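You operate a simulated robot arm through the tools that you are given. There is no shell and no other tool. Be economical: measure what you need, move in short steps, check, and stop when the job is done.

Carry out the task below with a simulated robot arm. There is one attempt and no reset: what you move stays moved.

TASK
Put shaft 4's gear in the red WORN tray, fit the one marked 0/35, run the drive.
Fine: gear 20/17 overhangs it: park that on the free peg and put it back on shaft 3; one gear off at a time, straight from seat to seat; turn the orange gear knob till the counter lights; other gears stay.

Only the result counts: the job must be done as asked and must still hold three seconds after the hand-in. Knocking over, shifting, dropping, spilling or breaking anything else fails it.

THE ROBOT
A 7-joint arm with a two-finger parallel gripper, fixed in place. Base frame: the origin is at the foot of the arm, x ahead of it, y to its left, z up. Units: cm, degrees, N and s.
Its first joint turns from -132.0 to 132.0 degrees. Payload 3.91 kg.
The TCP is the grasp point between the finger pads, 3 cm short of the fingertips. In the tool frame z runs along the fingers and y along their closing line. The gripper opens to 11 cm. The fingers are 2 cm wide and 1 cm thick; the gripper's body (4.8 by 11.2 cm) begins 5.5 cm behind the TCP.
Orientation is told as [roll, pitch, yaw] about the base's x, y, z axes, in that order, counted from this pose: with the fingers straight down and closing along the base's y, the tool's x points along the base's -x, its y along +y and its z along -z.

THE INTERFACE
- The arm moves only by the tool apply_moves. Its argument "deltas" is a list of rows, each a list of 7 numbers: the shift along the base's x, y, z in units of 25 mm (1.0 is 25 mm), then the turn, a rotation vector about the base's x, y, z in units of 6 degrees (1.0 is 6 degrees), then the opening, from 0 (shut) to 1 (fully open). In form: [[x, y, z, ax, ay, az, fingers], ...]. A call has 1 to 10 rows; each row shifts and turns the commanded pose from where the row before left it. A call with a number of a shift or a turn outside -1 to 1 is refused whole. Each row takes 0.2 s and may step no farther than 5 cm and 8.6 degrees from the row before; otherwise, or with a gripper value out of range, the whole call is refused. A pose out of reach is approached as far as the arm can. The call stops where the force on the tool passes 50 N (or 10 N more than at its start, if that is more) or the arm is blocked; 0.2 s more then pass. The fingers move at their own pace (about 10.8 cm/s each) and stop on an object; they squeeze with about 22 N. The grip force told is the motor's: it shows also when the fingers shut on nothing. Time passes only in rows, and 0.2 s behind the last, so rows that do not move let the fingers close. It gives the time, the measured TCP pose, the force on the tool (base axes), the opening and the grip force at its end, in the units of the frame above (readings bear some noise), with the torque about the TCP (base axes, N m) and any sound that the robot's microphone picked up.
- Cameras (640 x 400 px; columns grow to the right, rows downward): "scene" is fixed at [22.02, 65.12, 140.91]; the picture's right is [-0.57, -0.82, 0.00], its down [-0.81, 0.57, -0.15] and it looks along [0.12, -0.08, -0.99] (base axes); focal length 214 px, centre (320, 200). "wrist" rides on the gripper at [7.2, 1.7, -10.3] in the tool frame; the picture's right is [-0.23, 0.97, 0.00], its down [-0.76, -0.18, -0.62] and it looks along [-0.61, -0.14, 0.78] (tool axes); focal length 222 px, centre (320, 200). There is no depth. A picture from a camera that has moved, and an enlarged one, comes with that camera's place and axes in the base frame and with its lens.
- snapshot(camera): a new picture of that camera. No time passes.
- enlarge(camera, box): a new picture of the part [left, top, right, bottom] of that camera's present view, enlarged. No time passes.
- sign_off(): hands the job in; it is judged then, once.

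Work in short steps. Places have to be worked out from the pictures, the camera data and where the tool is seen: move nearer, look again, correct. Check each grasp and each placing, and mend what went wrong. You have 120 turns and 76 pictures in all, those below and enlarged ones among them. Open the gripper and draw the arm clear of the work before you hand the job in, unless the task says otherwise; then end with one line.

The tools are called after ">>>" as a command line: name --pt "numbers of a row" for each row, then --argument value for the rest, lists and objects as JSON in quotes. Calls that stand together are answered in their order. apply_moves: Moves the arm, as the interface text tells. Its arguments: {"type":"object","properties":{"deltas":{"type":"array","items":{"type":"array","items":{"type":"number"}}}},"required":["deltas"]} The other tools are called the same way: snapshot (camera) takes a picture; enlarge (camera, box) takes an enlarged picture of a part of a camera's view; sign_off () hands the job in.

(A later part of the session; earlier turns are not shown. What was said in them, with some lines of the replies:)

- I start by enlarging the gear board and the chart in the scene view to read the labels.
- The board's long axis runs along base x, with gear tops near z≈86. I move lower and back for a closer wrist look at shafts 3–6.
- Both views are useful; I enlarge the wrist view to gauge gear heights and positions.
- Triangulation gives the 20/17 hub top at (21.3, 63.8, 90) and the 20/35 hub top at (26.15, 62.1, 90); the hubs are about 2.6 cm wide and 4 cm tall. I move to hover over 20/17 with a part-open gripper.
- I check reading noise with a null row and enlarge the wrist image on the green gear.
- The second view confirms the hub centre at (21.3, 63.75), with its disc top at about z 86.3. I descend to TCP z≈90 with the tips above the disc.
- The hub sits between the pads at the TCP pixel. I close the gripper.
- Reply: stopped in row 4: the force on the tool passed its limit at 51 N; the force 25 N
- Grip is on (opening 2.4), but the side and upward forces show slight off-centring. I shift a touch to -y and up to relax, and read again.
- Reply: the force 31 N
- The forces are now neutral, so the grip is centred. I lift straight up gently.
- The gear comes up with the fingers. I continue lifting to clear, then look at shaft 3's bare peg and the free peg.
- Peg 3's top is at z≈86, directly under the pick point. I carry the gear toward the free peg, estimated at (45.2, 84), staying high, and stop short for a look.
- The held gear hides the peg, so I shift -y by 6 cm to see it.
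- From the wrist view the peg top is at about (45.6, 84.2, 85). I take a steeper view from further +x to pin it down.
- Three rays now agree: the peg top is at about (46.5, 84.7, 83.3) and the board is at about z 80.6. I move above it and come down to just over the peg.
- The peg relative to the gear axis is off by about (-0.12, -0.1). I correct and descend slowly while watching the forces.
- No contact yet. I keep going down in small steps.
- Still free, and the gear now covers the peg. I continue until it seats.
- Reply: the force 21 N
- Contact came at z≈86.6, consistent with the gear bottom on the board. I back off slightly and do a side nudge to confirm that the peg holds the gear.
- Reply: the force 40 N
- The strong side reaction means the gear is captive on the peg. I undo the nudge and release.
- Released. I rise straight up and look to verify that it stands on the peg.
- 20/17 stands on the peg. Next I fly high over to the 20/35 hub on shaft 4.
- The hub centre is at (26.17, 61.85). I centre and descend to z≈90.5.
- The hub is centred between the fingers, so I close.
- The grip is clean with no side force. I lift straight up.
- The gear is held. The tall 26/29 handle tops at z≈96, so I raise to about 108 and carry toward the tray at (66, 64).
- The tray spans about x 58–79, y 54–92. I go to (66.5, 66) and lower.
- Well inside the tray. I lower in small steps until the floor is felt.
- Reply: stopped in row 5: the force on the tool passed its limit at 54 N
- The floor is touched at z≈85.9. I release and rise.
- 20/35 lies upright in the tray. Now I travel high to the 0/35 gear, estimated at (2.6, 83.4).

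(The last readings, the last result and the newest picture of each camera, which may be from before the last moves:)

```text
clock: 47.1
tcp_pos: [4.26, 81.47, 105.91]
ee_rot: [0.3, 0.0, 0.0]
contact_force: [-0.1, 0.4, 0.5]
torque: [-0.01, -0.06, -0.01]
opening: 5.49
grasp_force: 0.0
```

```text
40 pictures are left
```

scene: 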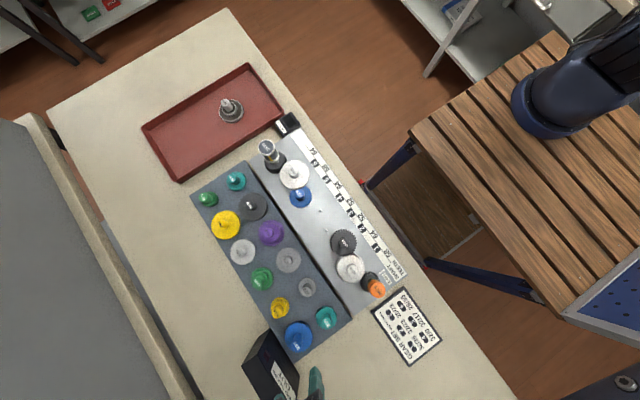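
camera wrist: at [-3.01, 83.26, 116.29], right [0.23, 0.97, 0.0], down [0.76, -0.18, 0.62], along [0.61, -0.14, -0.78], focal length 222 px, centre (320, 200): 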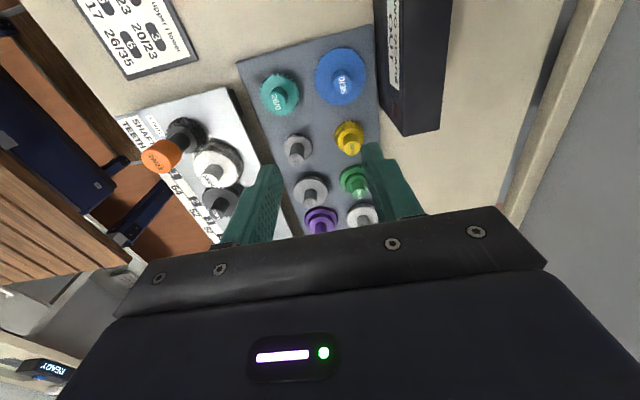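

The 0/35 hub top triangulates to (3.8, 84.5, 86.8), next to a black box at y≳89. I yaw the gripper +90° so the fingers close along x and stay clear of the box.

>>> apply_moves --pt "0 0 0 0 0 1 0.4" --pt "0 0 0 0 0 1 0.4" --pt "0 0 0 0 0 1 0.4" --pt "0 0 0 0 0 1 0.4" --pt "0 0 0 0 0 1 0.4" --pt "0 0 0 0 0 1 0.4" --pt "0 0 0 0 0 1 0.4" --pt "0 0 0 0 0 1 0.4"

>>> apply_moves --pt "0 0 0 0 0 1 0.4" --pt "0 0 0 0 0 1 0.4" --pt "0 0 0 0 0 1 0.4" --pt "0 0 0 0 0 1 0.4" --pt "0 0 0 0 0 1 0.4" --pt "0 0 0 0 0 1 0.4" --pt "0 0 0 0 0 1 0.4" --pt "0 0 0 0 0 0 0.4"

>>> apply_moves --pt "0 0.6 -0.8 0 0 0 0.4" --pt "0 0.6 -0.8 0 0 0 0.4" --pt "-0.1 0 -1 0 0 0 0.4" --pt "0 0 -0.9 0 0 0 0.4" --pt "0 0 0 0 0 0 0.4"

>>> snapshot --camera "wrist"

```text
clock: 48.9
tcp_pos: [4.14, 81.49, 105.93]
ee_rot: [0.1, 0.0, 48.0]
contact_force: [0.0, -0.3, 0.4]
torque: [-0.01, -0.01, 0.02]
opening: 4.39
grasp_force: 0.1
```

```text
clock: 50.7
tcp_pos: [4.18, 81.59, 106.05]
ee_rot: [0.1, 0.1, 90.1]
contact_force: [0.4, 0.0, 1.0]
torque: [-0.01, -0.01, -0.01]
opening: 4.39
grasp_force: 0.0
```

```text
clock: 51.9
tcp_pos: [3.58, 84.46, 97.04]
ee_rot: [0.2, -0.1, 90.1]
contact_force: [0.5, 0.1, 0.6]
torque: [0.01, 0.0, -0.02]
opening: 4.4
grasp_force: 0.0
```

```text
39 pictures are left
camera wrist: at [1.98, 77.28, 107.49], right [-0.97, 0.23, 0.0], down [0.18, 0.76, 0.62], along [0.14, 0.61, -0.78], focal length 222 px, centre (320, 200)
```

wrist: 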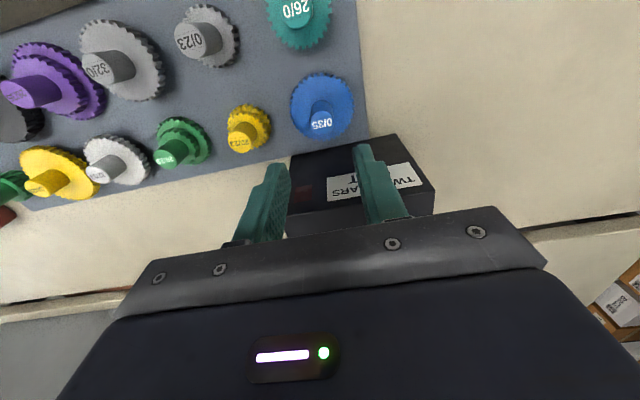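

>>> enlarge --camera "wrist" --box '[240, 50, 400, 150]'

```text
4.00 times, centred on (320, 100) of wrist
camera zoom: at [1.98, 77.28, 107.49], right [-0.97, 0.23, 0.0], down [0.18, 0.76, 0.62], along [0.14, 0.61, -0.78], focal length 888 px, centre (320, 600)
```

zoom: 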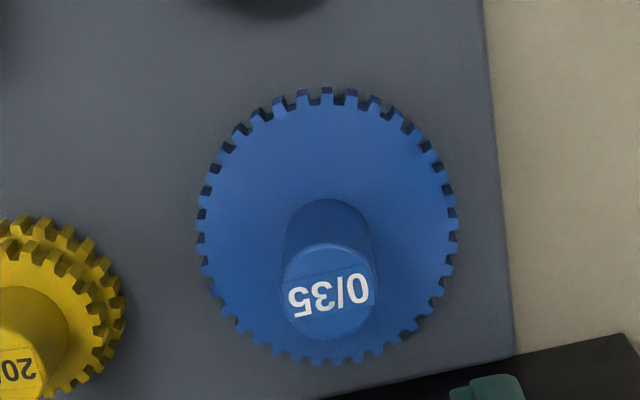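

The hub is centred at about (3.42, 84.55). I descend to TCP z≈86.9.

>>> apply_moves --pt "-0.1 0.03 -0.6 0 0 0 0.4" --pt "0 0 -1 0 0 0 0.4" --pt "0 0 -1 0 0 0 0.4" --pt "0 0 -0.7 0 0 0 0.4" --pt "0 0 0 0 0 0 0.4"

>>> snapshot --camera "wrist"

```text
clock: 53.1
tcp_pos: [3.47, 84.61, 88.92]
ee_rot: [0.2, 0.0, 90.0]
contact_force: [0.3, 0.8, 0.6]
torque: [0.01, -0.01, 0.02]
opening: 4.39
grasp_force: 0.1
```

```text
37 pictures are left
camera wrist: at [1.81, 77.45, 99.34], right [-0.97, 0.23, 0.0], down [0.18, 0.76, 0.62], along [0.14, 0.61, -0.78], focal length 222 px, centre (320, 200)
```

wrist: 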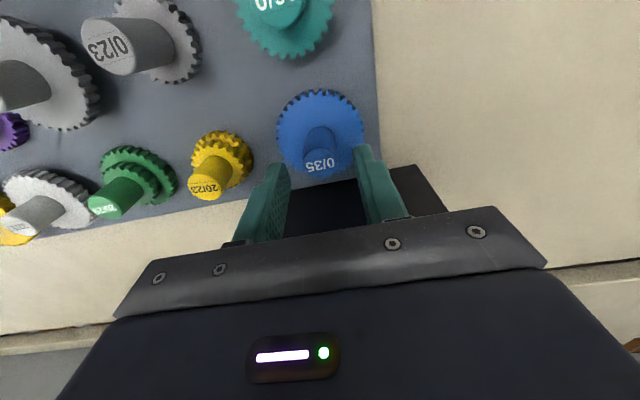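

Aligned. I descend the last 2.2 cm and close.

>>> apply_moves --pt "0 0 -0.5 0 0 0 0.4" --pt "0 0 -0.35 0 0 0 0.4" --pt "0 0 0 0 0 0 0.4"

>>> apply_moves --pt "0 0 0 0 0 0 0.28" --pt "0 0 0 0 0 0 0.0" --pt "0 0 0 0 0 0 0.0" --pt "0 0 0 0 0 0 0.0"

>>> enlarge --camera "wrist" --box '[240, 80, 400, 240]'

```text
clock: 53.9
tcp_pos: [3.54, 84.59, 86.69]
ee_rot: [0.1, 0.0, 90.0]
contact_force: [-0.4, 1.0, 0.5]
torque: [-0.01, 0.0, -0.03]
opening: 4.42
grasp_force: 0.0
```

```text
clock: 54.9
tcp_pos: [3.56, 84.56, 86.86]
ee_rot: [0.2, -0.1, 90.0]
contact_force: [-0.1, 0.0, -0.2]
torque: [-0.02, -0.02, 0.01]
opening: 2.24
grasp_force: 21.7
```

```text
2.50 times, centred on (320, 160) of wrist
camera zoom: at [1.86, 77.41, 97.17], right [-0.97, 0.23, 0.0], down [0.18, 0.76, 0.62], along [0.14, 0.61, -0.78], focal length 555 px, centre (320, 300)
```

zoom: 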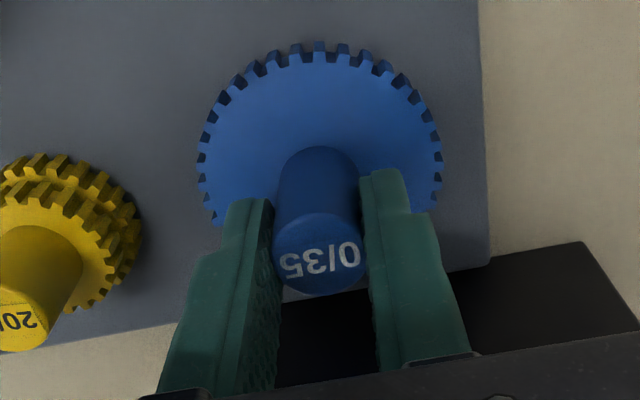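

The grip is clean at the same height and offset as the 20/35 grip. I lift straight up and then rotate the yaw back to 0.

>>> apply_moves --pt "0 0 0.3 0 0 0 0.0" --pt "0 0 0.6 0 0 0 0.0" --pt "0 0 1 0 0 0 0.0" --pt "0 0 1 0 0 0 0.0" --pt "0 0 1 0 0 0 0.0" --pt "0 0 1 0 0 0 0.0" --pt "0 -0.5 1 0 0 0 0.0" --pt "0 -1 0.7 0 0 0 0.0" --pt "0 -1 0 0 0 0 0.0"

>>> apply_moves --pt "0.5 0 0 0 0 -1 0" --pt "0.5 0 0 0 0 -1 0" --pt "0.5 0 0 0 0 -1 0" --pt "0.5 0 0 0 0 -1 0" --pt "0.5 -0.5 0 0 0 -1 0" --pt "0.5 -0.5 0 0 0 -1 0" --pt "0.5 -0.5 0 0 0 -1 0" --pt "0.5 -0.5 0 0 0 -1 0"

>>> apply_moves --pt "0.5 -0.5 0 0 0 -1 0" --pt "0.5 -0.5 0 0 0 -1 0" --pt "0.5 -0.5 0 0 0 -1 0" --pt "0.5 -0.5 0 0 0 -1 0" --pt "0.5 -0.5 0 0 0 -1 0" --pt "0.5 -0.5 0 0 0 -1 0" --pt "0.5 -0.5 0 0 0 -1 0" --pt "0 0 0 0 0 0 0"

>>> snapshot --camera "wrist"

```text
clock: 56.9
tcp_pos: [3.43, 78.22, 103.19]
ee_rot: [0.1, 0.0, 90.1]
contact_force: [0.5, 0.4, -0.7]
torque: [-0.04, 0.01, -0.04]
opening: 2.25
grasp_force: 21.7
```

```text
clock: 58.7
tcp_pos: [13.45, 73.43, 103.25]
ee_rot: [0.0, 0.0, 41.9]
contact_force: [0.7, 0.5, -0.8]
torque: [-0.01, -0.02, 0.0]
opening: 2.27
grasp_force: 22.2
```

```text
clock: 60.5
tcp_pos: [22.4, 64.64, 103.38]
ee_rot: [0.2, 0.0, -0.1]
contact_force: [-0.1, -0.5, 0.0]
torque: [0.0, 0.02, -0.03]
opening: 2.28
grasp_force: 22.0
```

```text
35 pictures are left
camera wrist: at [15.12, 66.34, 113.79], right [0.23, 0.97, 0.0], down [0.76, -0.18, 0.62], along [0.61, -0.14, -0.78], focal length 222 px, centre (320, 200)
```

wrist: 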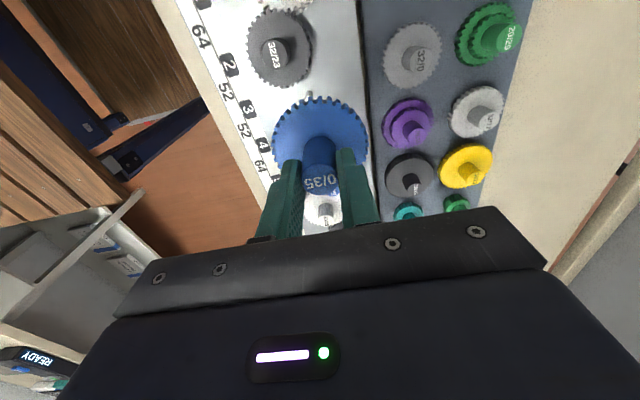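

I line up over shaft 4 at (26.2, 61.71) and come down to just above the peg.

>>> apply_moves --pt "0.77 -0.59 0 0 0 0 0" --pt "0.77 -0.59 0 0 0 0 0" --pt "0 0 -1 0 0 0 0" --pt "0 0 -1 0 0 0 0" --pt "0 0 -1 0 0 0 0" --pt "0 0 -0.7 0 0 0 0" --pt "0 0 0 0 0 0 0"

>>> apply_moves --pt "0 0 0 0 0 0 0"

>>> enlarge --camera "wrist" --box '[240, 60, 400, 220]'

```text
clock: 62.1
tcp_pos: [26.15, 61.71, 93.88]
ee_rot: [0.2, 0.0, 0.0]
contact_force: [0.2, 0.5, -0.7]
torque: [-0.03, 0.01, -0.02]
opening: 2.25
grasp_force: 21.7
```

```text
clock: 62.5
tcp_pos: [26.09, 61.72, 94.1]
ee_rot: [0.1, 0.1, 0.0]
contact_force: [0.2, 0.7, -1.0]
torque: [0.03, -0.01, -0.03]
opening: 2.25
grasp_force: 22.2
```

```text
2.50 times, centred on (320, 140) of wrist
camera zoom: at [18.87, 63.45, 104.35], right [0.23, 0.97, 0.0], down [0.76, -0.18, 0.62], along [0.61, -0.14, -0.78], focal length 555 px, centre (320, 350)
```

zoom: 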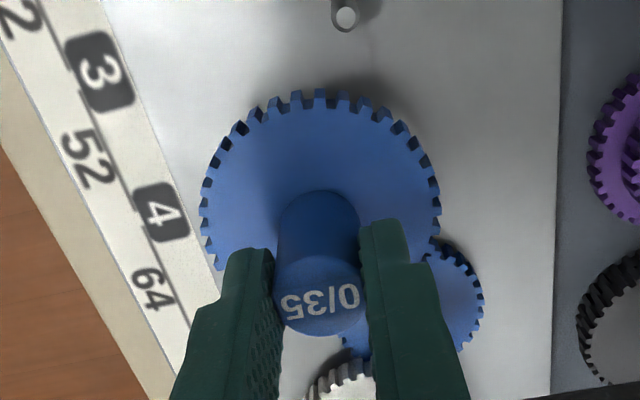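

I descend gently, watching for the peg and then for tooth mesh.

>>> apply_moves --pt "0.02 0 -0.4 0 0 0 0" --pt "0 0 -0.3 0 0 0 0" --pt "0 0 -0.2 0 0 0 0" --pt "0 0 -0.1 0 0 0 0" --pt "0 0 0 0 0 0 0"

```text
clock: 63.7
tcp_pos: [26.29, 61.76, 91.52]
ee_rot: [0.2, 0.0, 0.0]
contact_force: [-0.1, 2.4, 0.7]
torque: [0.17, 0.05, 0.01]
opening: 2.26
grasp_force: 21.9
```

>>> apply_moves --pt "0 0 -0.1 0 0 0 0" --pt "0 0 -0.1 0 0 0 0" --pt "0 0 0 0 0 0 0"

```text
clock: 64.5
tcp_pos: [26.29, 61.71, 90.99]
ee_rot: [0.2, 0.0, 0.0]
contact_force: [-4.8, 7.3, 3.3]
torque: [0.3, 0.18, 0.02]
opening: 2.27
grasp_force: 22.4
```

The light side load says to shift about (-0.08, +0.08) and continue.

>>> apply_moves --pt "-0.03 0.03 0 0 0 0 0" --pt "0 0 -0.08 0 0 0 0" --pt "0 0 0 0 0 0 0"

```text
clock: 65.3
tcp_pos: [26.17, 61.64, 90.85]
ee_rot: [0.1, 0.1, 0.0]
contact_force: [2.0, 2.3, 16.5]
torque: [-0.17, -0.02, -0.01]
opening: 2.26
grasp_force: 22.4
```

The vertical reaction at z≈90.85 is about the expected seat height (90.76). I check the mesh visually.

>>> enlarge --camera "wrist" --box '[270, 80, 400, 200]'

>>> enlarge --camera "scene" --box '[270, 170, 350, 220]'

```text
3.33 times, centred on (335, 140) of wrist
camera zoom: at [18.93, 63.46, 101.24], right [0.23, 0.97, 0.0], down [0.76, -0.18, 0.62], along [0.61, -0.14, -0.78], focal length 740 px, centre (270, 400)
```

zoom: 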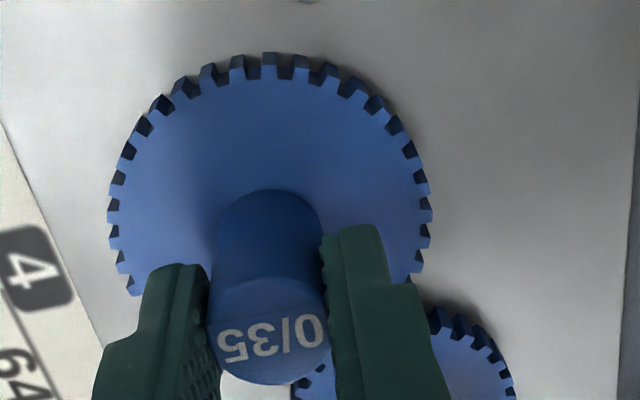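

```text
8.00 times, centred on (310, 195) of scene
camera zoom: at [22.02, 65.12, 140.91], right [-0.57, -0.82, 0.0], down [-0.81, 0.57, -0.15], along [0.12, -0.08, -0.99], focal length 1716 px, centre (400, 240)
```

zoom: 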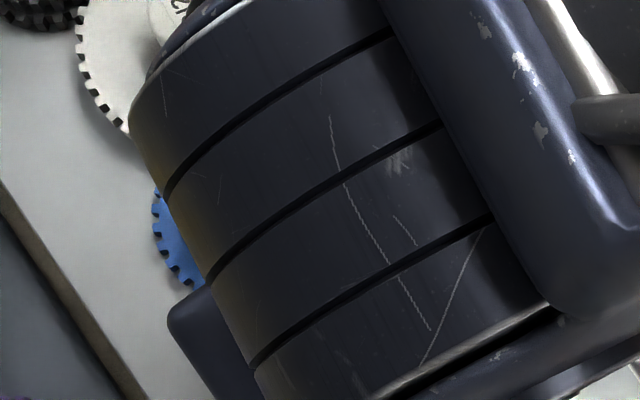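

It may be about 0.2 cm high, so I add slight down-force and wiggle the yaw by a few degrees to let the teeth drop in.

>>> apply_moves --pt "0 0 0 0 0 0.3 0" --pt "0 0 0 0 0 0.3 0" --pt "0 0 0 0 0 0 0"

```text
clock: 66.1
tcp_pos: [26.24, 61.74, 90.85]
ee_rot: [0.1, -0.1, 3.8]
contact_force: [1.0, 2.6, 1.3]
torque: [0.15, -0.04, 0.04]
opening: 2.25
grasp_force: 22.1
```

>>> apply_moves --pt "0 0 -0.08 0 0 0 0" --pt "0 0 0 0 0 0 0"

```text
clock: 66.7
tcp_pos: [26.12, 61.69, 90.73]
ee_rot: [0.2, -0.1, 3.5]
contact_force: [1.3, -0.6, 16.1]
torque: [-0.27, -0.05, 0.03]
opening: 2.26
grasp_force: 22.0
```

>>> apply_moves --pt "0 0 0 0 0 0.3 0" --pt "0 0 -0.06 0 0 0.2 0" --pt "0 0 0 0 0 0 0"

>>> enlarge --camera "wrist" --box '[330, 130, 400, 200]'

```text
clock: 67.5
tcp_pos: [26.0, 61.76, 90.55]
ee_rot: [0.1, 0.0, 6.6]
contact_force: [4.3, -3.3, 16.8]
torque: [-0.56, -0.26, 0.1]
opening: 2.25
grasp_force: 21.8
```

```text
5.71 times, centred on (365, 165) of wrist
camera zoom: at [18.67, 62.63, 100.87], right [0.11, 0.99, 0.0], down [0.78, -0.09, 0.62], along [0.62, -0.07, -0.78], focal length 1269 px, centre (63, 400)
```

zoom: 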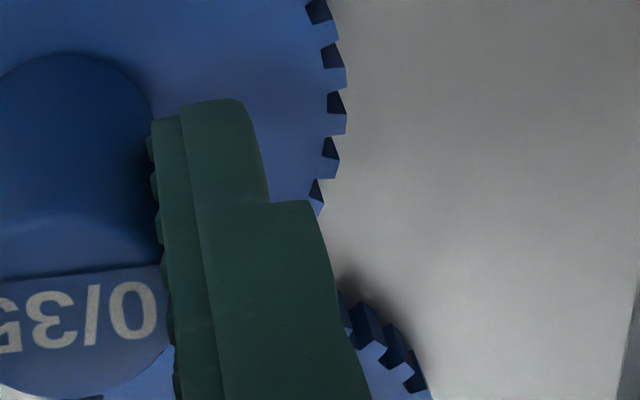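

z≈90.55 means it has dropped to the seat height. I release and check.

>>> apply_moves --pt "0 0 0 0 0 0 0.3" --pt "0 0 0 0 0 0 0.45" --pt "0 0 0 0 0 0 0.45" --pt "0 0 0.5 0 0 0 0.45" --pt "0 0 0.8 0 0 -0.5 0.45" --pt "0 0 1 0 0 -0.57 0.45" --pt "0 0 1 0 0 0 0.45" --pt "0 0 0 0 0 0 0.45"

>>> enlarge --camera "wrist" --box '[240, 60, 400, 220]'

```text
clock: 69.3
tcp_pos: [26.28, 61.96, 98.54]
ee_rot: [0.2, -0.1, 0.2]
contact_force: [0.2, -0.3, 0.1]
torque: [0.0, 0.02, 0.03]
opening: 4.96
grasp_force: 0.2
```

```text
2.50 times, centred on (320, 140) of wrist
camera zoom: at [18.99, 63.7, 108.98], right [0.22, 0.97, 0.0], down [0.76, -0.18, 0.62], along [0.61, -0.14, -0.78], focal length 555 px, centre (320, 350)
```

zoom: 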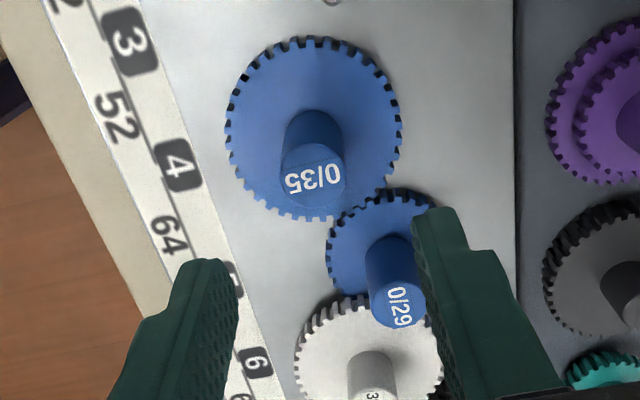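

>>> enlarge --camera "wrist" --box '[295, 80, 365, 150]'

```text
5.71 times, centred on (330, 115) of wrist
camera zoom: at [18.99, 63.7, 108.98], right [0.22, 0.97, 0.0], down [0.76, -0.18, 0.62], along [0.61, -0.14, -0.78], focal length 1269 px, centre (263, 686)
```

zoom: 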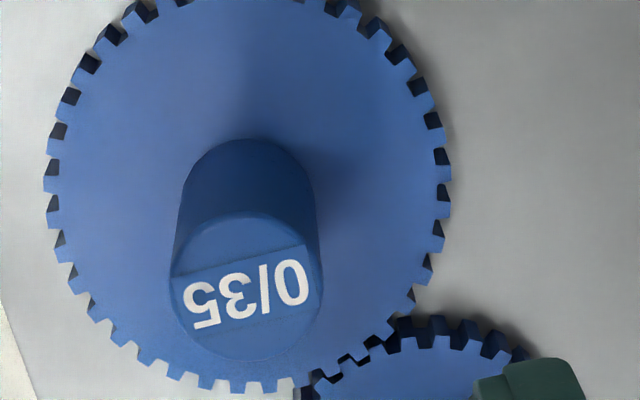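

0/35 is seated and meshed with 0/29. Next I go back to the free peg for 20/17 (TCP ≈ 46.5, 84.62, 86.6).

>>> apply_moves --pt "0 0 1 0 0 0 0.5" --pt "0.9 1 0.8 0 0 0 0.5" --pt "0.9 1 0 0 0 0 0.5" --pt "0.9 1 0 0 0 0 0.5" --pt "0.9 1 0 0 0 0 0.5" --pt "0.9 1 0 0 0 0 0.5" --pt "0.9 1 0 0 0 0 0.5" --pt "0.9 1 0 0 0 0 0.5" --pt "0.9 1 0 0 0 0 0.5" --pt "0.88 1 0 0 0 0 0.5"

>>> apply_moves --pt "0 0 -1 0 0 0 0.5" --pt "0 0 -1 0 0 0 0.5" --pt "0 0 -1 0 0 0 0.5" --pt "0 0 -0.9 0 0 0 0.5" --pt "0 0 0 0 0 0 0.5"

>>> enlarge --camera "wrist" --box '[240, 60, 400, 220]'

```text
clock: 71.5
tcp_pos: [46.42, 84.23, 103.34]
ee_rot: [0.2, 0.0, 0.3]
contact_force: [-0.3, -0.1, -0.3]
torque: [0.0, -0.01, -0.02]
opening: 5.49
grasp_force: 0.0
```

```text
clock: 72.7
tcp_pos: [46.24, 84.36, 93.36]
ee_rot: [0.1, 0.1, 0.2]
contact_force: [-0.1, -0.2, 0.3]
torque: [-0.03, 0.0, -0.01]
opening: 5.51
grasp_force: 0.0
```

```text
2.50 times, centred on (320, 140) of wrist
camera zoom: at [39.03, 86.09, 103.77], right [0.22, 0.97, 0.0], down [0.76, -0.18, 0.62], along [0.61, -0.14, -0.78], focal length 555 px, centre (320, 350)
```

zoom: 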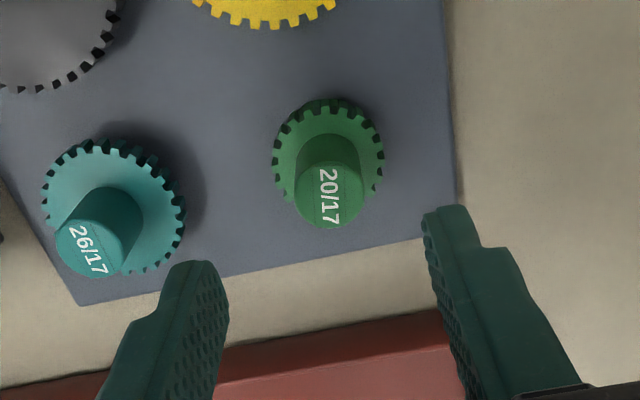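

I correct by (+0.26, +0.25), descend to z≈86.65 and close.

>>> apply_moves --pt "0.1 0.1 -0.7 0 0 -0.03 0.5" --pt "0 0 -1 0 0 0 0.5" --pt "0 0 -0.98 0 0 0 0.5" --pt "0 0 0 0 0 0 0.5"

>>> apply_moves --pt "0 0 0 0 0 0 0.28" --pt "0 0 0 0 0 0 0.0" --pt "0 0 0 0 0 0 0.0" --pt "0 0 0 0 0 0 0.0"

>>> enlarge --camera "wrist" --box '[240, 80, 400, 240]'

```text
clock: 73.7
tcp_pos: [46.61, 84.46, 86.9]
ee_rot: [0.0, 0.0, 0.0]
contact_force: [0.1, -0.1, -0.7]
torque: [0.0, -0.01, -0.02]
opening: 5.51
grasp_force: 0.1
```

```text
clock: 74.7
tcp_pos: [46.61, 84.5, 87.12]
ee_rot: [0.3, 0.1, 0.1]
contact_force: [2.8, 13.5, 1.3]
torque: [0.58, -0.15, -0.03]
opening: 2.24
grasp_force: 22.2
```

```text
2.50 times, centred on (320, 160) of wrist
camera zoom: at [39.37, 86.21, 97.42], right [0.23, 0.97, 0.0], down [0.76, -0.18, 0.62], along [0.61, -0.14, -0.78], focal length 555 px, centre (320, 300)
```

zoom: 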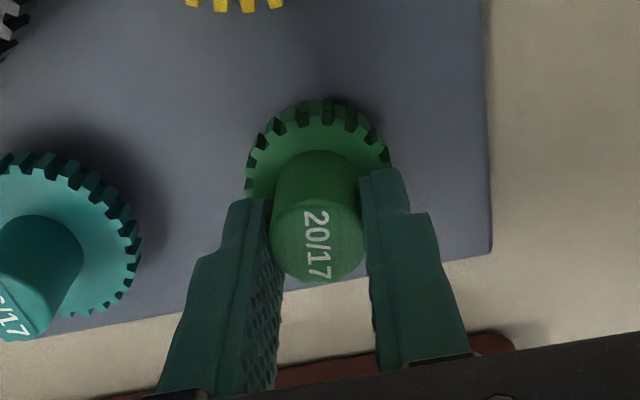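

A side load of +13 N in y: I shift +0.12 cm to centre, then recheck.

>>> apply_moves --pt "0 0.06 0 0 0 0 0.0" --pt "0 0 0 0 0 0 0.0"

```text
clock: 75.3
tcp_pos: [46.62, 84.51, 86.95]
ee_rot: [0.1, 0.0, 0.0]
contact_force: [1.0, -0.8, 11.3]
torque: [-0.07, 0.08, -0.01]
opening: 2.26
grasp_force: 21.9
```

Neutral in y. I lift straight and carry back toward shaft 3, whose peg top from two views is at (21.49, 63.64).

>>> apply_moves --pt "0 0 0.3 0 0 0 0.0" --pt "0 0 0.7 0 0 0 0.0" --pt "0 0 1 0 0 0 0.0" --pt "0 0 1 0 0 0 0.0" --pt "0 0 1 0 0 0 0.0" --pt "0 0 1 0 0 0 0.0" --pt "0 0 1 0 0 0 0.0" --pt "0 0 0.4 0 0 0 0.0" --pt "0 0 0 0 0 0 0.0"

>>> apply_moves --pt "-1 -0.84 0 0 0 0 0.0" --pt "-1 -0.84 0 0 0 0 0.0" --pt "-1 -0.84 0 0 0 0 0.0" --pt "-1 -0.84 0 0 0 0 0.0" --pt "-1 -0.84 0 0 0 0 0.0" --pt "-1 -0.84 0 0 0 0 0.0" --pt "-1 -0.84 0 0 0 0 0.0" --pt "-1 -0.84 0 0 0 0 0.0" --pt "-1 -0.84 0 0 0 0 0.0" --pt "-1 -0.84 0 0 0 0 0.0"

>>> apply_moves --pt "0 0 0 0 0 0 0"

>>> snapshot --camera "wrist"

```text
clock: 77.3
tcp_pos: [46.68, 84.66, 102.84]
ee_rot: [0.1, 0.0, 0.0]
contact_force: [0.9, 0.2, 0.4]
torque: [-0.05, 0.01, -0.01]
opening: 2.26
grasp_force: 22.2
```

```text
clock: 79.5
tcp_pos: [21.74, 63.62, 102.71]
ee_rot: [0.0, 0.0, 0.0]
contact_force: [-0.1, -0.8, -1.0]
torque: [0.03, 0.02, 0.02]
opening: 2.26
grasp_force: 22.0
```

```text
clock: 79.9
tcp_pos: [21.76, 63.74, 102.73]
ee_rot: [0.3, 0.0, 0.0]
contact_force: [-0.4, -0.4, -0.2]
torque: [0.01, 0.01, -0.03]
opening: 2.25
grasp_force: 22.0
```

```text
26 pictures are left
camera wrist: at [14.46, 65.35, 113.1], right [0.23, 0.97, 0.0], down [0.76, -0.18, 0.62], along [0.61, -0.14, -0.78], focal length 222 px, centre (320, 200)
```

wrist: 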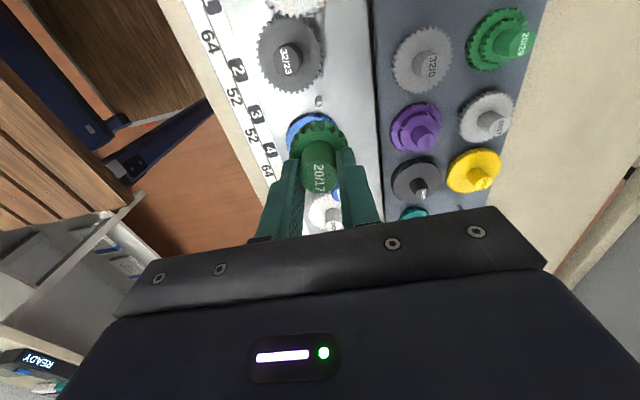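

I shift -0.1 in x, and descend to just over the peg.

>>> apply_moves --pt "-0.04 0 -1 0 0 0 0.0" --pt "0 0 -1 0 0 0 0.0" --pt "0 0 -1 0 0 0 0.0" --pt "0 0 -0.8 0 0 0 0.0" --pt "0 0 0 0 0 0 0.0"

>>> enlarge --camera "wrist" --box '[240, 60, 400, 220]'

```text
clock: 81.1
tcp_pos: [21.34, 63.84, 93.37]
ee_rot: [0.2, 0.0, 0.0]
contact_force: [-0.4, -0.8, 0.1]
torque: [-0.02, 0.01, 0.01]
opening: 2.23
grasp_force: 22.0
```

```text
2.50 times, centred on (320, 140) of wrist
camera zoom: at [14.15, 65.48, 103.71], right [0.23, 0.97, 0.0], down [0.76, -0.18, 0.62], along [0.61, -0.14, -0.78], focal length 555 px, centre (320, 350)
```

zoom: 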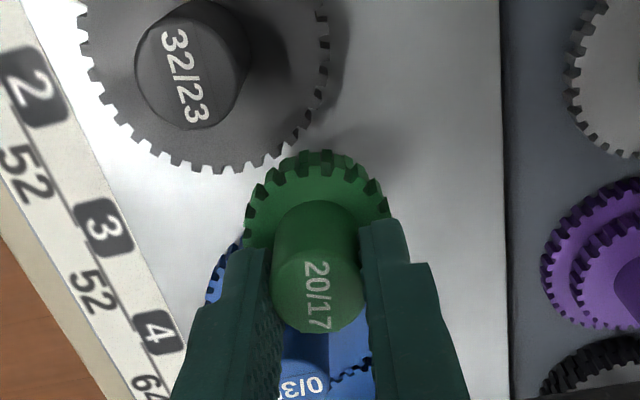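

The TCP drifted to (21.35, 63.8), so I correct by (+0.22, -0.14) and descend in small steps.

>>> apply_moves --pt "0.09 -0.055 0 0 0 0 0.0" --pt "0 0 -0.2 0 0 0 0.0" --pt "0 0 -0.15 0 0 0 0.0" --pt "0 0 0 0 0 0 0.0"

```text
clock: 82.1
tcp_pos: [21.77, 63.53, 92.42]
ee_rot: [0.1, 0.0, 0.1]
contact_force: [-0.1, 0.3, 0.1]
torque: [0.01, 0.02, -0.02]
opening: 2.25
grasp_force: 22.1
```

>>> apply_moves --pt "0 0 0 0 0 0 0.0"

>>> apply_moves --pt "0 0 0 0 0 0 0.0"

```text
clock: 82.5
tcp_pos: [21.81, 63.69, 92.42]
ee_rot: [0.1, 0.0, 0.0]
contact_force: [0.4, 0.2, -0.2]
torque: [0.03, 0.01, 0.0]
opening: 2.27
grasp_force: 22.2
```

```text
clock: 82.9
tcp_pos: [21.64, 63.56, 92.4]
ee_rot: [0.1, 0.0, 0.0]
contact_force: [-0.7, -0.4, -0.8]
torque: [-0.01, 0.01, 0.01]
opening: 2.27
grasp_force: 22.0
```

Averaged, the TCP is at (21.74, 63.6). I trim by (-0.1, +0.04) and go down.

>>> apply_moves --pt "-0.04 0.015 -0.1 0 0 0 0.0" --pt "0 0 -0.1 0 0 0 0.0" --pt "0 0 0 0 0 0 0.0"

```text
clock: 83.7
tcp_pos: [21.53, 63.77, 91.8]
ee_rot: [0.0, 0.0, 0.1]
contact_force: [-5.2, -2.2, -0.3]
torque: [-0.13, 0.24, 0.02]
opening: 2.22
grasp_force: 22.1
```

The small side force without vertical force suggests the bore is on the peg. I trim -x and continue down.

>>> apply_moves --pt "-0.03 -0.01 -0.1 0 0 0 0.0" --pt "0 0 -0.1 0 0 0 0.0" --pt "0 0 0 0 0 0 0.0"

```text
clock: 84.5
tcp_pos: [21.65, 63.58, 91.43]
ee_rot: [0.2, 0.0, 0.1]
contact_force: [-0.5, -0.2, -1.4]
torque: [0.03, 0.03, -0.01]
opening: 2.24
grasp_force: 22.0
```

>>> apply_moves --pt "0 0 -0.1 0 0 0 0.0" --pt "0 0 -0.08 0 0 0 0.0" --pt "0 0 0 0 0 0 0.0"

```text
clock: 85.3
tcp_pos: [21.58, 63.51, 90.97]
ee_rot: [0.2, 0.0, 0.2]
contact_force: [0.3, 1.4, 0.0]
torque: [0.02, 0.01, 0.04]
opening: 2.23
grasp_force: 22.0
```

>>> apply_moves --pt "0 0 -0.08 0 0 0 0.0" --pt "0 0 -0.06 0 0 0 0.0" --pt "0 0 0 0 0 0 0.0"

>>> enlarge --camera "wrist" --box '[270, 70, 390, 210]'

```text
clock: 86.1
tcp_pos: [21.6, 63.61, 90.76]
ee_rot: [0.2, 0.0, 0.0]
contact_force: [3.2, -0.3, 16.7]
torque: [-0.08, -0.09, 0.01]
opening: 2.22
grasp_force: 22.0
```

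```text
2.86 times, centred on (330, 140) of wrist
camera zoom: at [14.27, 65.25, 101.11], right [0.23, 0.97, 0.0], down [0.76, -0.18, 0.62], along [0.61, -0.14, -0.78], focal length 635 px, centre (291, 371)
```

zoom: 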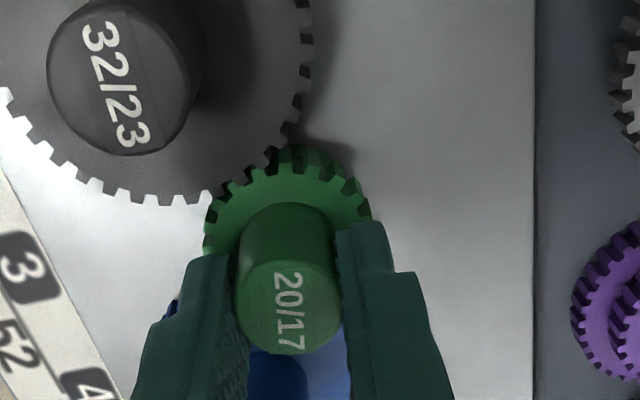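

Contact is at the expected seat height (~90.8). I wiggle the yaw with light down-force to see whether it drops further.

>>> apply_moves --pt "0 0 0 0 0 0.25 0" --pt "0 0 0 0 0 0.25 0" --pt "0 0 -0.04 0 0 0 0" --pt "0 0 0 0 0 0 0"

>>> apply_moves --pt "0 0 0 0 0 -0.25 0" --pt "0 0 0 0 0 -0.25 0" --pt "0 0 0 0 0 0 0"

```text
clock: 87.1
tcp_pos: [21.61, 63.51, 90.59]
ee_rot: [0.2, 0.0, 3.0]
contact_force: [-1.9, 0.6, 17.1]
torque: [-0.03, 0.04, 0.01]
opening: 2.27
grasp_force: 21.9
```

```text
clock: 87.9
tcp_pos: [21.53, 63.39, 90.56]
ee_rot: [0.2, 0.0, -0.1]
contact_force: [2.3, 7.7, 14.2]
torque: [0.21, -0.12, 0.0]
opening: 2.25
grasp_force: 21.8
```

It stays solid at seat height. I release, rise and inspect.

>>> apply_moves --pt "0 0 0 0 0 0 0.3" --pt "0 0 0 0 0 0 0.45" --pt "0 0 0 0 0 0 0.45" --pt "0 0 0.5 0 0 0 0.45" --pt "0 0 0.8 0 0 0 0.45" --pt "0 0 1 0 0 0 0.45" --pt "0 0 0.8 0 0 0 0.45" --pt "0 0 0 0 0 0 0.45"

>>> enlarge --camera "wrist" --box '[275, 75, 365, 165]'

```text
clock: 89.7
tcp_pos: [21.57, 63.53, 98.38]
ee_rot: [0.1, 0.1, 0.2]
contact_force: [0.4, 1.2, -0.2]
torque: [-0.01, 0.01, 0.05]
opening: 4.95
grasp_force: 0.0
```

```text
4.44 times, centred on (320, 120) of wrist
camera zoom: at [14.3, 65.28, 108.61], right [0.23, 0.97, 0.0], down [0.76, -0.18, 0.62], along [0.61, -0.14, -0.78], focal length 987 px, centre (320, 556)
```

zoom: 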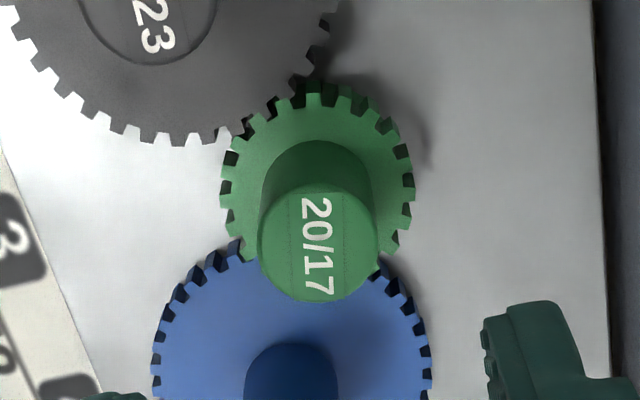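

20/17 is back at its original height and meshed. Next is the orange knob, estimated with its top at (4.7, 62.0, 92.2); I move above it to look.

>>> apply_moves --pt "0 0 1 0 0 0 0.5" --pt "0 0 1 0 0 0 0.5" --pt "-1 -0.09 0 0 0 0 0.5" --pt "-1 -0.09 0 0 0 0 0.5" --pt "-1 -0.09 0 0 0 0 0.5" --pt "-1 -0.09 0 0 0 0 0.5" --pt "-1 -0.09 0 0 0 0 0.5" --pt "-1 -0.09 0 0 0 0 0.5" --pt "-0.75 -0.06 0 0 0 0 0.5" --pt "0 0 0 0 0 0 0.5"

>>> snapshot --camera "wrist"

>>> snapshot --camera "scene"

```text
clock: 91.9
tcp_pos: [4.72, 62.06, 103.37]
ee_rot: [0.2, 0.0, 0.1]
contact_force: [0.4, -0.4, 0.0]
torque: [-0.02, 0.02, 0.0]
opening: 5.48
grasp_force: 0.1
```

```text
22 pictures are left
camera wrist: at [-2.58, 63.82, 113.87], right [0.23, 0.97, 0.0], down [0.76, -0.18, 0.62], along [0.61, -0.14, -0.78], focal length 222 px, centre (320, 200)
```

wrist: 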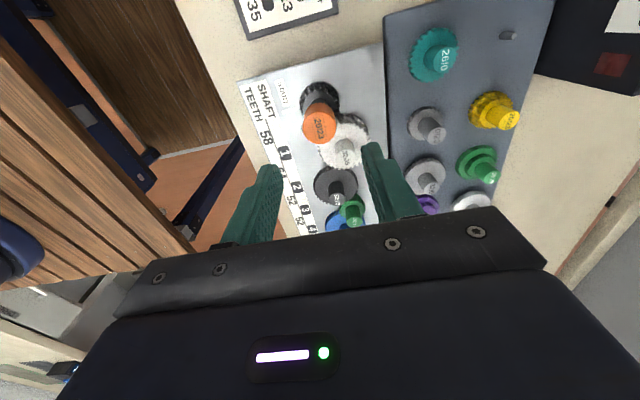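

```text
21 pictures are left
```

scene: 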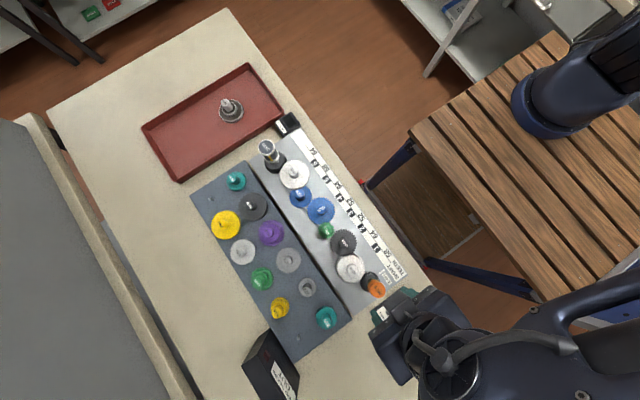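

>>> enlarge --camera "wrist" --box '[260, 70, 380, 190]'

>>> enlarge --camera "scene" --box '[240, 100, 340, 165]'

```text
3.33 times, centred on (320, 130) of wrist
camera zoom: at [-2.58, 63.82, 113.87], right [0.23, 0.97, 0.0], down [0.76, -0.18, 0.62], along [0.61, -0.14, -0.78], focal length 740 px, centre (320, 433)
```

zoom: 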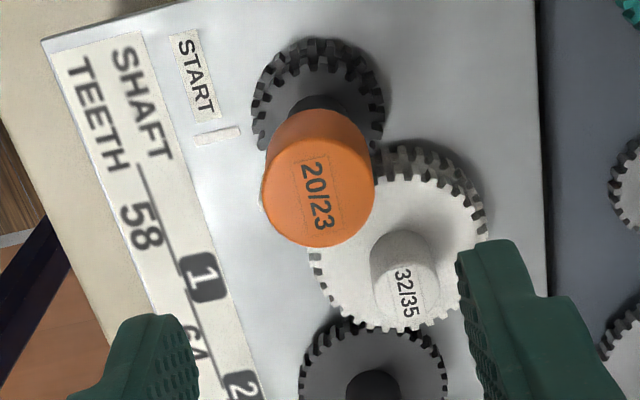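

```text
6.15 times, centred on (290, 132) of scene
camera zoom: at [22.02, 65.12, 140.91], right [-0.57, -0.82, 0.0], down [-0.81, 0.57, -0.15], along [0.12, -0.08, -0.99], focal length 1320 px, centre (505, 615)
```

zoom: 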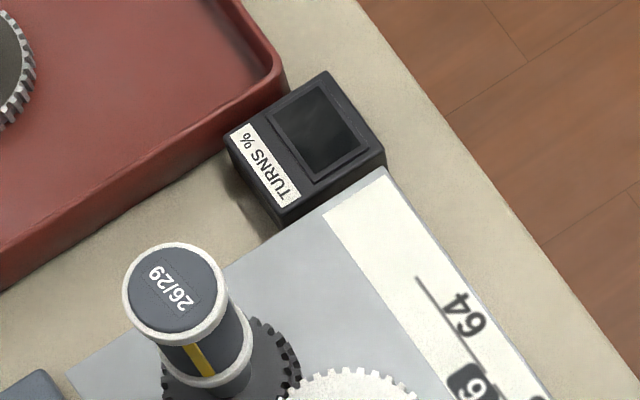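

The knob top is at about (5.0, 62.05, 93), 3.2 cm wide, and the counter is blank. I descend over it and check.

>>> apply_moves --pt "0.14 -0.02 -1 0 0 0 0.5" --pt "0 0 -1 0 0 0 0.5" --pt "0 0 -0.8 0 0 0 0.5" --pt "0 0 0 0 0 0 0.5"

>>> enlarge --camera "wrist" --box '[240, 70, 400, 230]'

```text
clock: 92.9
tcp_pos: [5.0, 61.94, 96.43]
ee_rot: [0.1, 0.0, 0.0]
contact_force: [0.3, -1.0, -0.2]
torque: [0.02, 0.03, 0.0]
opening: 5.51
grasp_force: 0.0
```

```text
2.50 times, centred on (320, 150) of wrist
camera zoom: at [-2.28, 63.64, 106.72], right [0.23, 0.97, 0.0], down [0.76, -0.18, 0.62], along [0.61, -0.14, -0.78], focal length 555 px, centre (320, 325)
```

zoom: 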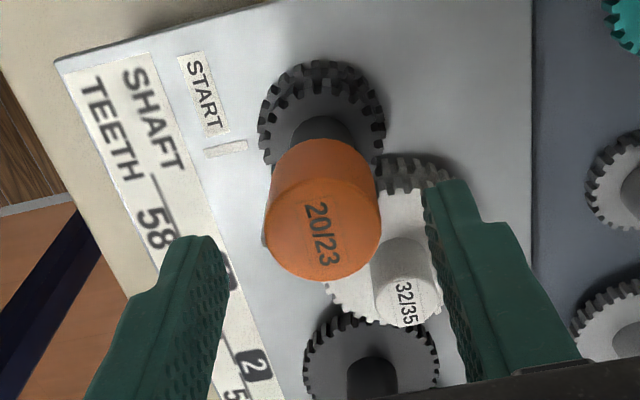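

Knob centre is at (5.09, 62.02). I trim, descend to z≈92 and grip.

>>> apply_moves --pt "0.04 0.03 -0.8 0 0 0 0.5" --pt "0 0 -0.9 0 0 0 0.5" --pt "0 0 0 0 0 0 0.5"

>>> apply_moves --pt "0 0 0 0 0 0 0.35" --pt "0 0 0 0 0 0 0.0" --pt "0 0 0 0 0 0 0.0" --pt "0 0 0 0 0 0 0.0"

>>> enlarge --camera "wrist" --box '[240, 70, 400, 230]'

```text
clock: 93.7
tcp_pos: [5.31, 62.33, 92.14]
ee_rot: [0.3, -0.1, 0.0]
contact_force: [0.1, -0.9, 1.3]
torque: [-0.02, -0.02, -0.02]
opening: 5.48
grasp_force: 0.0
```

```text
clock: 94.6
tcp_pos: [5.23, 61.95, 92.15]
ee_rot: [-0.2, 0.0, 0.1]
contact_force: [0.6, -14.9, 13.7]
torque: [0.12, 0.24, -0.01]
opening: 3.19
grasp_force: 45.5
stopped in row 4: the force on the tool passed its limit at 52 N (the readings are from after the stop); the commanded pose is now the measured one
```

```text
2.50 times, centred on (320, 150) of wrist
camera zoom: at [-2.13, 63.8, 102.48], right [0.23, 0.97, 0.0], down [0.76, -0.17, 0.62], along [0.61, -0.14, -0.78], focal length 555 px, centre (320, 325)
```

zoom: 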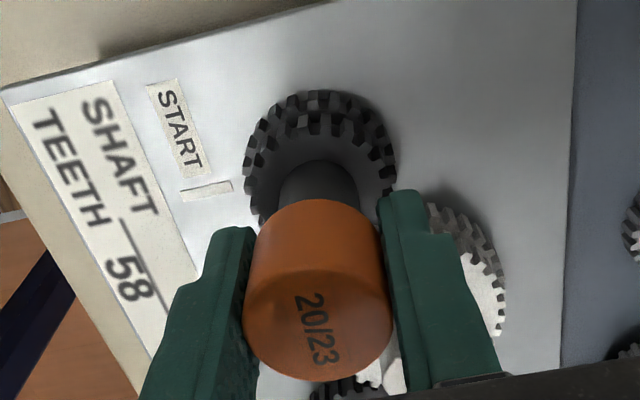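

Gripped at 3.19 cm with some side load. I relax it with a small -y, +z shift.

>>> apply_moves --pt "0 -0.04 0.03 0 0 0 0.0" --pt "0 0 0 0 0 0 0.0"

```text
clock: 95.2
tcp_pos: [5.07, 61.91, 92.2]
ee_rot: [-0.1, 0.0, 0.1]
contact_force: [1.4, -3.9, 5.2]
torque: [0.56, -0.03, 0.02]
opening: 3.19
grasp_force: 45.2
```

Loads are low. I try a first turn of +18° and read the torque.

>>> apply_moves --pt "0 0 0 0 0 0.5 0.0" --pt "0 0 0 0 0 0.5 0.0" --pt "0 0 0 0 0 1 0.0" --pt "0 0 0 0 0 1 0.0" --pt "0 0 0 0 0 0 0.0"

>>> enlarge --camera "wrist" --box '[240, 70, 400, 230]'

```text
clock: 96.4
tcp_pos: [5.27, 62.0, 92.09]
ee_rot: [-0.1, 0.0, 18.2]
contact_force: [-6.6, 17.4, -5.1]
torque: [0.47, 0.97, -0.02]
opening: 3.2
grasp_force: 44.7
```

```text
2.50 times, centred on (320, 150) of wrist
camera zoom: at [-2.31, 61.49, 102.49], right [-0.09, 1.0, 0.0], down [0.78, 0.07, 0.62], along [0.62, 0.05, -0.78], focal length 555 px, centre (320, 325)
```

zoom: 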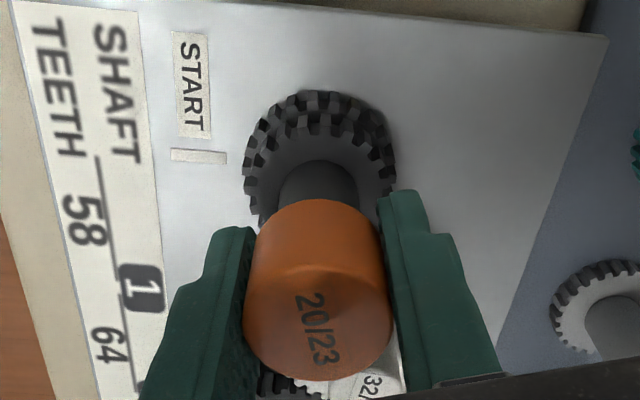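

The knob and gear turn with the gripper. I nudge to relieve the side load and keep turning.

>>> apply_moves --pt "-0.02 0.05 0 0 0 0 0.0" --pt "0 0 0 0 0 1 0.0" --pt "0 0 0 0 0 1 0.0" --pt "0 0 0 0 0 1 0.0" --pt "0 0 0 0 0 0 0.0"

```text
clock: 97.6
tcp_pos: [5.22, 62.21, 92.14]
ee_rot: [-0.1, 0.0, 36.1]
contact_force: [4.1, -10.4, 8.1]
torque: [0.56, 0.13, 0.04]
opening: 3.19
grasp_force: 45.2
```

>>> apply_moves --pt "0.01 -0.025 0 0 0 1 0.0" --pt "0 0 0 0 0 1 0.0" --pt "0 0 0 0 0 1 0.0" --pt "0 0 0 0 0 1 0.0" --pt "0 0 0 0 0 0 0.0"

>>> enlarge --camera "scene" --box '[250, 110, 410, 310]'

```text
clock: 98.8
tcp_pos: [5.17, 62.1, 92.18]
ee_rot: [-0.1, -0.1, 60.1]
contact_force: [-1.7, 4.5, 8.6]
torque: [0.07, 0.59, 0.02]
opening: 3.16
grasp_force: 45.5
```

```text
2.00 times, centred on (330, 210) of scene
camera zoom: at [22.02, 65.12, 140.91], right [-0.57, -0.82, 0.0], down [-0.81, 0.57, -0.15], along [0.12, -0.08, -0.99], focal length 429 px, centre (300, 180)
```

zoom: 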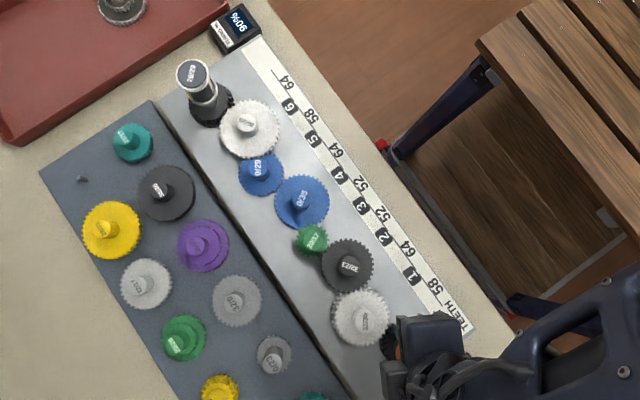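

The counter is reading about "90%". I turn a bit more and read it.

>>> apply_moves --pt "0 0 0 0 0 1 0.0" --pt "0 0 0 0 0 1 0.0" --pt "0 0 0 0 0 0 0.0"

>>> enlarge --camera "scene" --box '[250, 100, 330, 150]'

```text
clock: 99.6
tcp_pos: [5.09, 62.14, 92.11]
ee_rot: [-0.1, -0.1, 72.2]
contact_force: [-11.5, 30.7, -7.9]
torque: [0.98, 0.33, -0.03]
opening: 3.18
grasp_force: 45.5
```

```text
8.00 times, centred on (290, 125) of scene
camera zoom: at [22.02, 65.12, 140.91], right [-0.57, -0.82, 0.0], down [-0.81, 0.57, -0.15], along [0.12, -0.08, -0.99], focal length 1716 px, centre (560, 800)
```

zoom: 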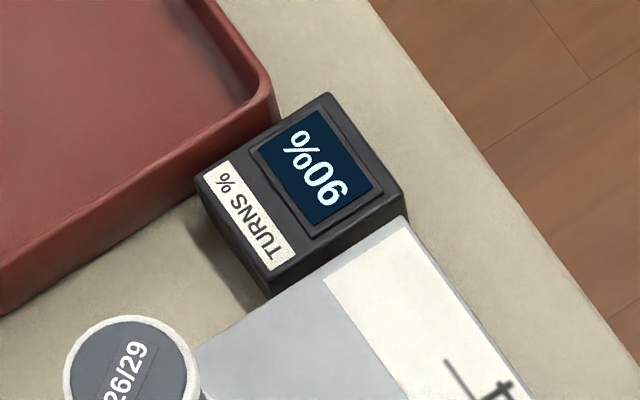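

The counter is lit with 90%, which matches the gear train's computed ratio (0.90). I relieve the side load, release, and rise clear.

>>> apply_moves --pt "-0.03 0.07 0 0 0 0 0.0" --pt "0 0 0 0 0 0 0.0"

>>> apply_moves --pt "0 0 0 0 0 0 0.35" --pt "0 0 0 0 0 0 0.5" --pt "0 0 0 0 0 0 0.5" --pt "0 0 0.5 0 0 0 0.5" --pt "0 0 1 0 0 0 0.5" --pt "0 0 1 0 0 0 0.5" --pt "0 0 1 0 0 0 0.5" --pt "0 0 1 0 0 0 0.5" --pt "0 0 1 0 0 0 0.5"

>>> apply_moves --pt "-1 0 0.5 0 0 0 0.5" --pt "-1 0 0.5 0 0 0 0.5" --pt "-1 0 0 0 0 0 0.5" --pt "-1 0 0 0 0 0 0.5" --pt "-1 0 0 0 0 0 0.5" --pt "-1 0 0 0 0 0 0.5" --pt "0 0 0 0 0 0 0.5"

>>> enlarge --camera "scene" --box '[240, 110, 400, 310]'

>>> snapshot --camera "scene"

```text
clock: 100.2
tcp_pos: [4.97, 62.16, 92.03]
ee_rot: [-0.2, 0.0, 72.0]
contact_force: [-4.1, 6.6, 4.1]
torque: [0.12, 0.29, 0.01]
opening: 3.21
grasp_force: 45.2
```

```text
clock: 102.2
tcp_pos: [4.99, 62.31, 106.13]
ee_rot: [-0.2, -0.1, 72.1]
contact_force: [0.8, 0.6, 0.1]
torque: [-0.04, 0.01, 0.02]
opening: 5.51
grasp_force: 0.0
```

```text
clock: 103.8
tcp_pos: [-9.9, 62.37, 108.35]
ee_rot: [-0.2, 0.0, 72.1]
contact_force: [0.3, 0.0, -0.3]
torque: [-0.02, 0.0, -0.02]
opening: 5.5
grasp_force: 0.1
```

```text
2.00 times, centred on (320, 210) of scene
camera zoom: at [22.02, 65.12, 140.91], right [-0.57, -0.82, 0.0], down [-0.81, 0.57, -0.15], along [0.12, -0.08, -0.99], focal length 429 px, centre (320, 180)
```

zoom: 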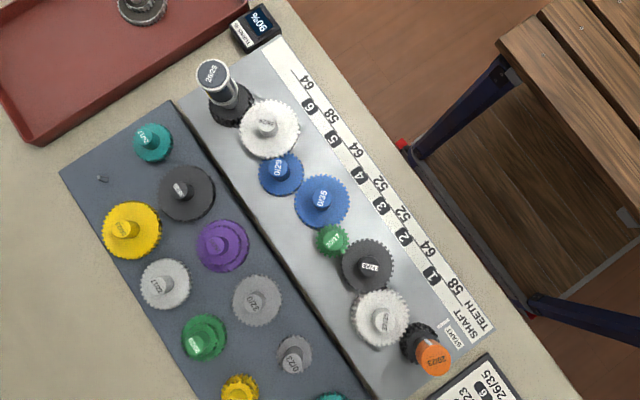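

```text
12 pictures are left
```

scene: 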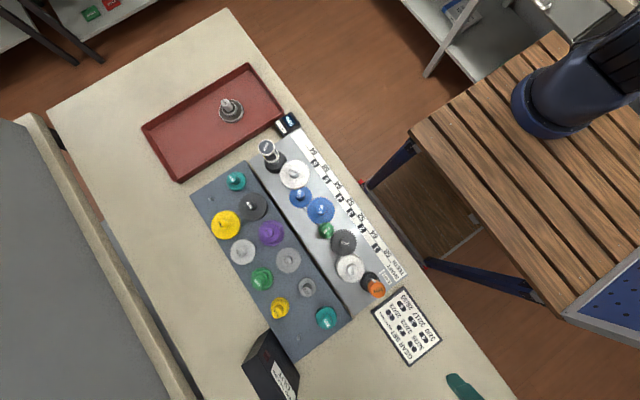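

The counter stays lit at 90%, every gear is seated, 20/35 is in the red tray, the gripper is open and the arm is clear. I hand in.

>>> sign_off

```text
The job is handed in.
```

The job is done and handed in: shaft 4's worn gear 20/35 is in the red tray, 0/35 is fitted on shaft 4, 20/17 is back on shaft 3, and turning the orange knob lit the counter, which reads 90%.
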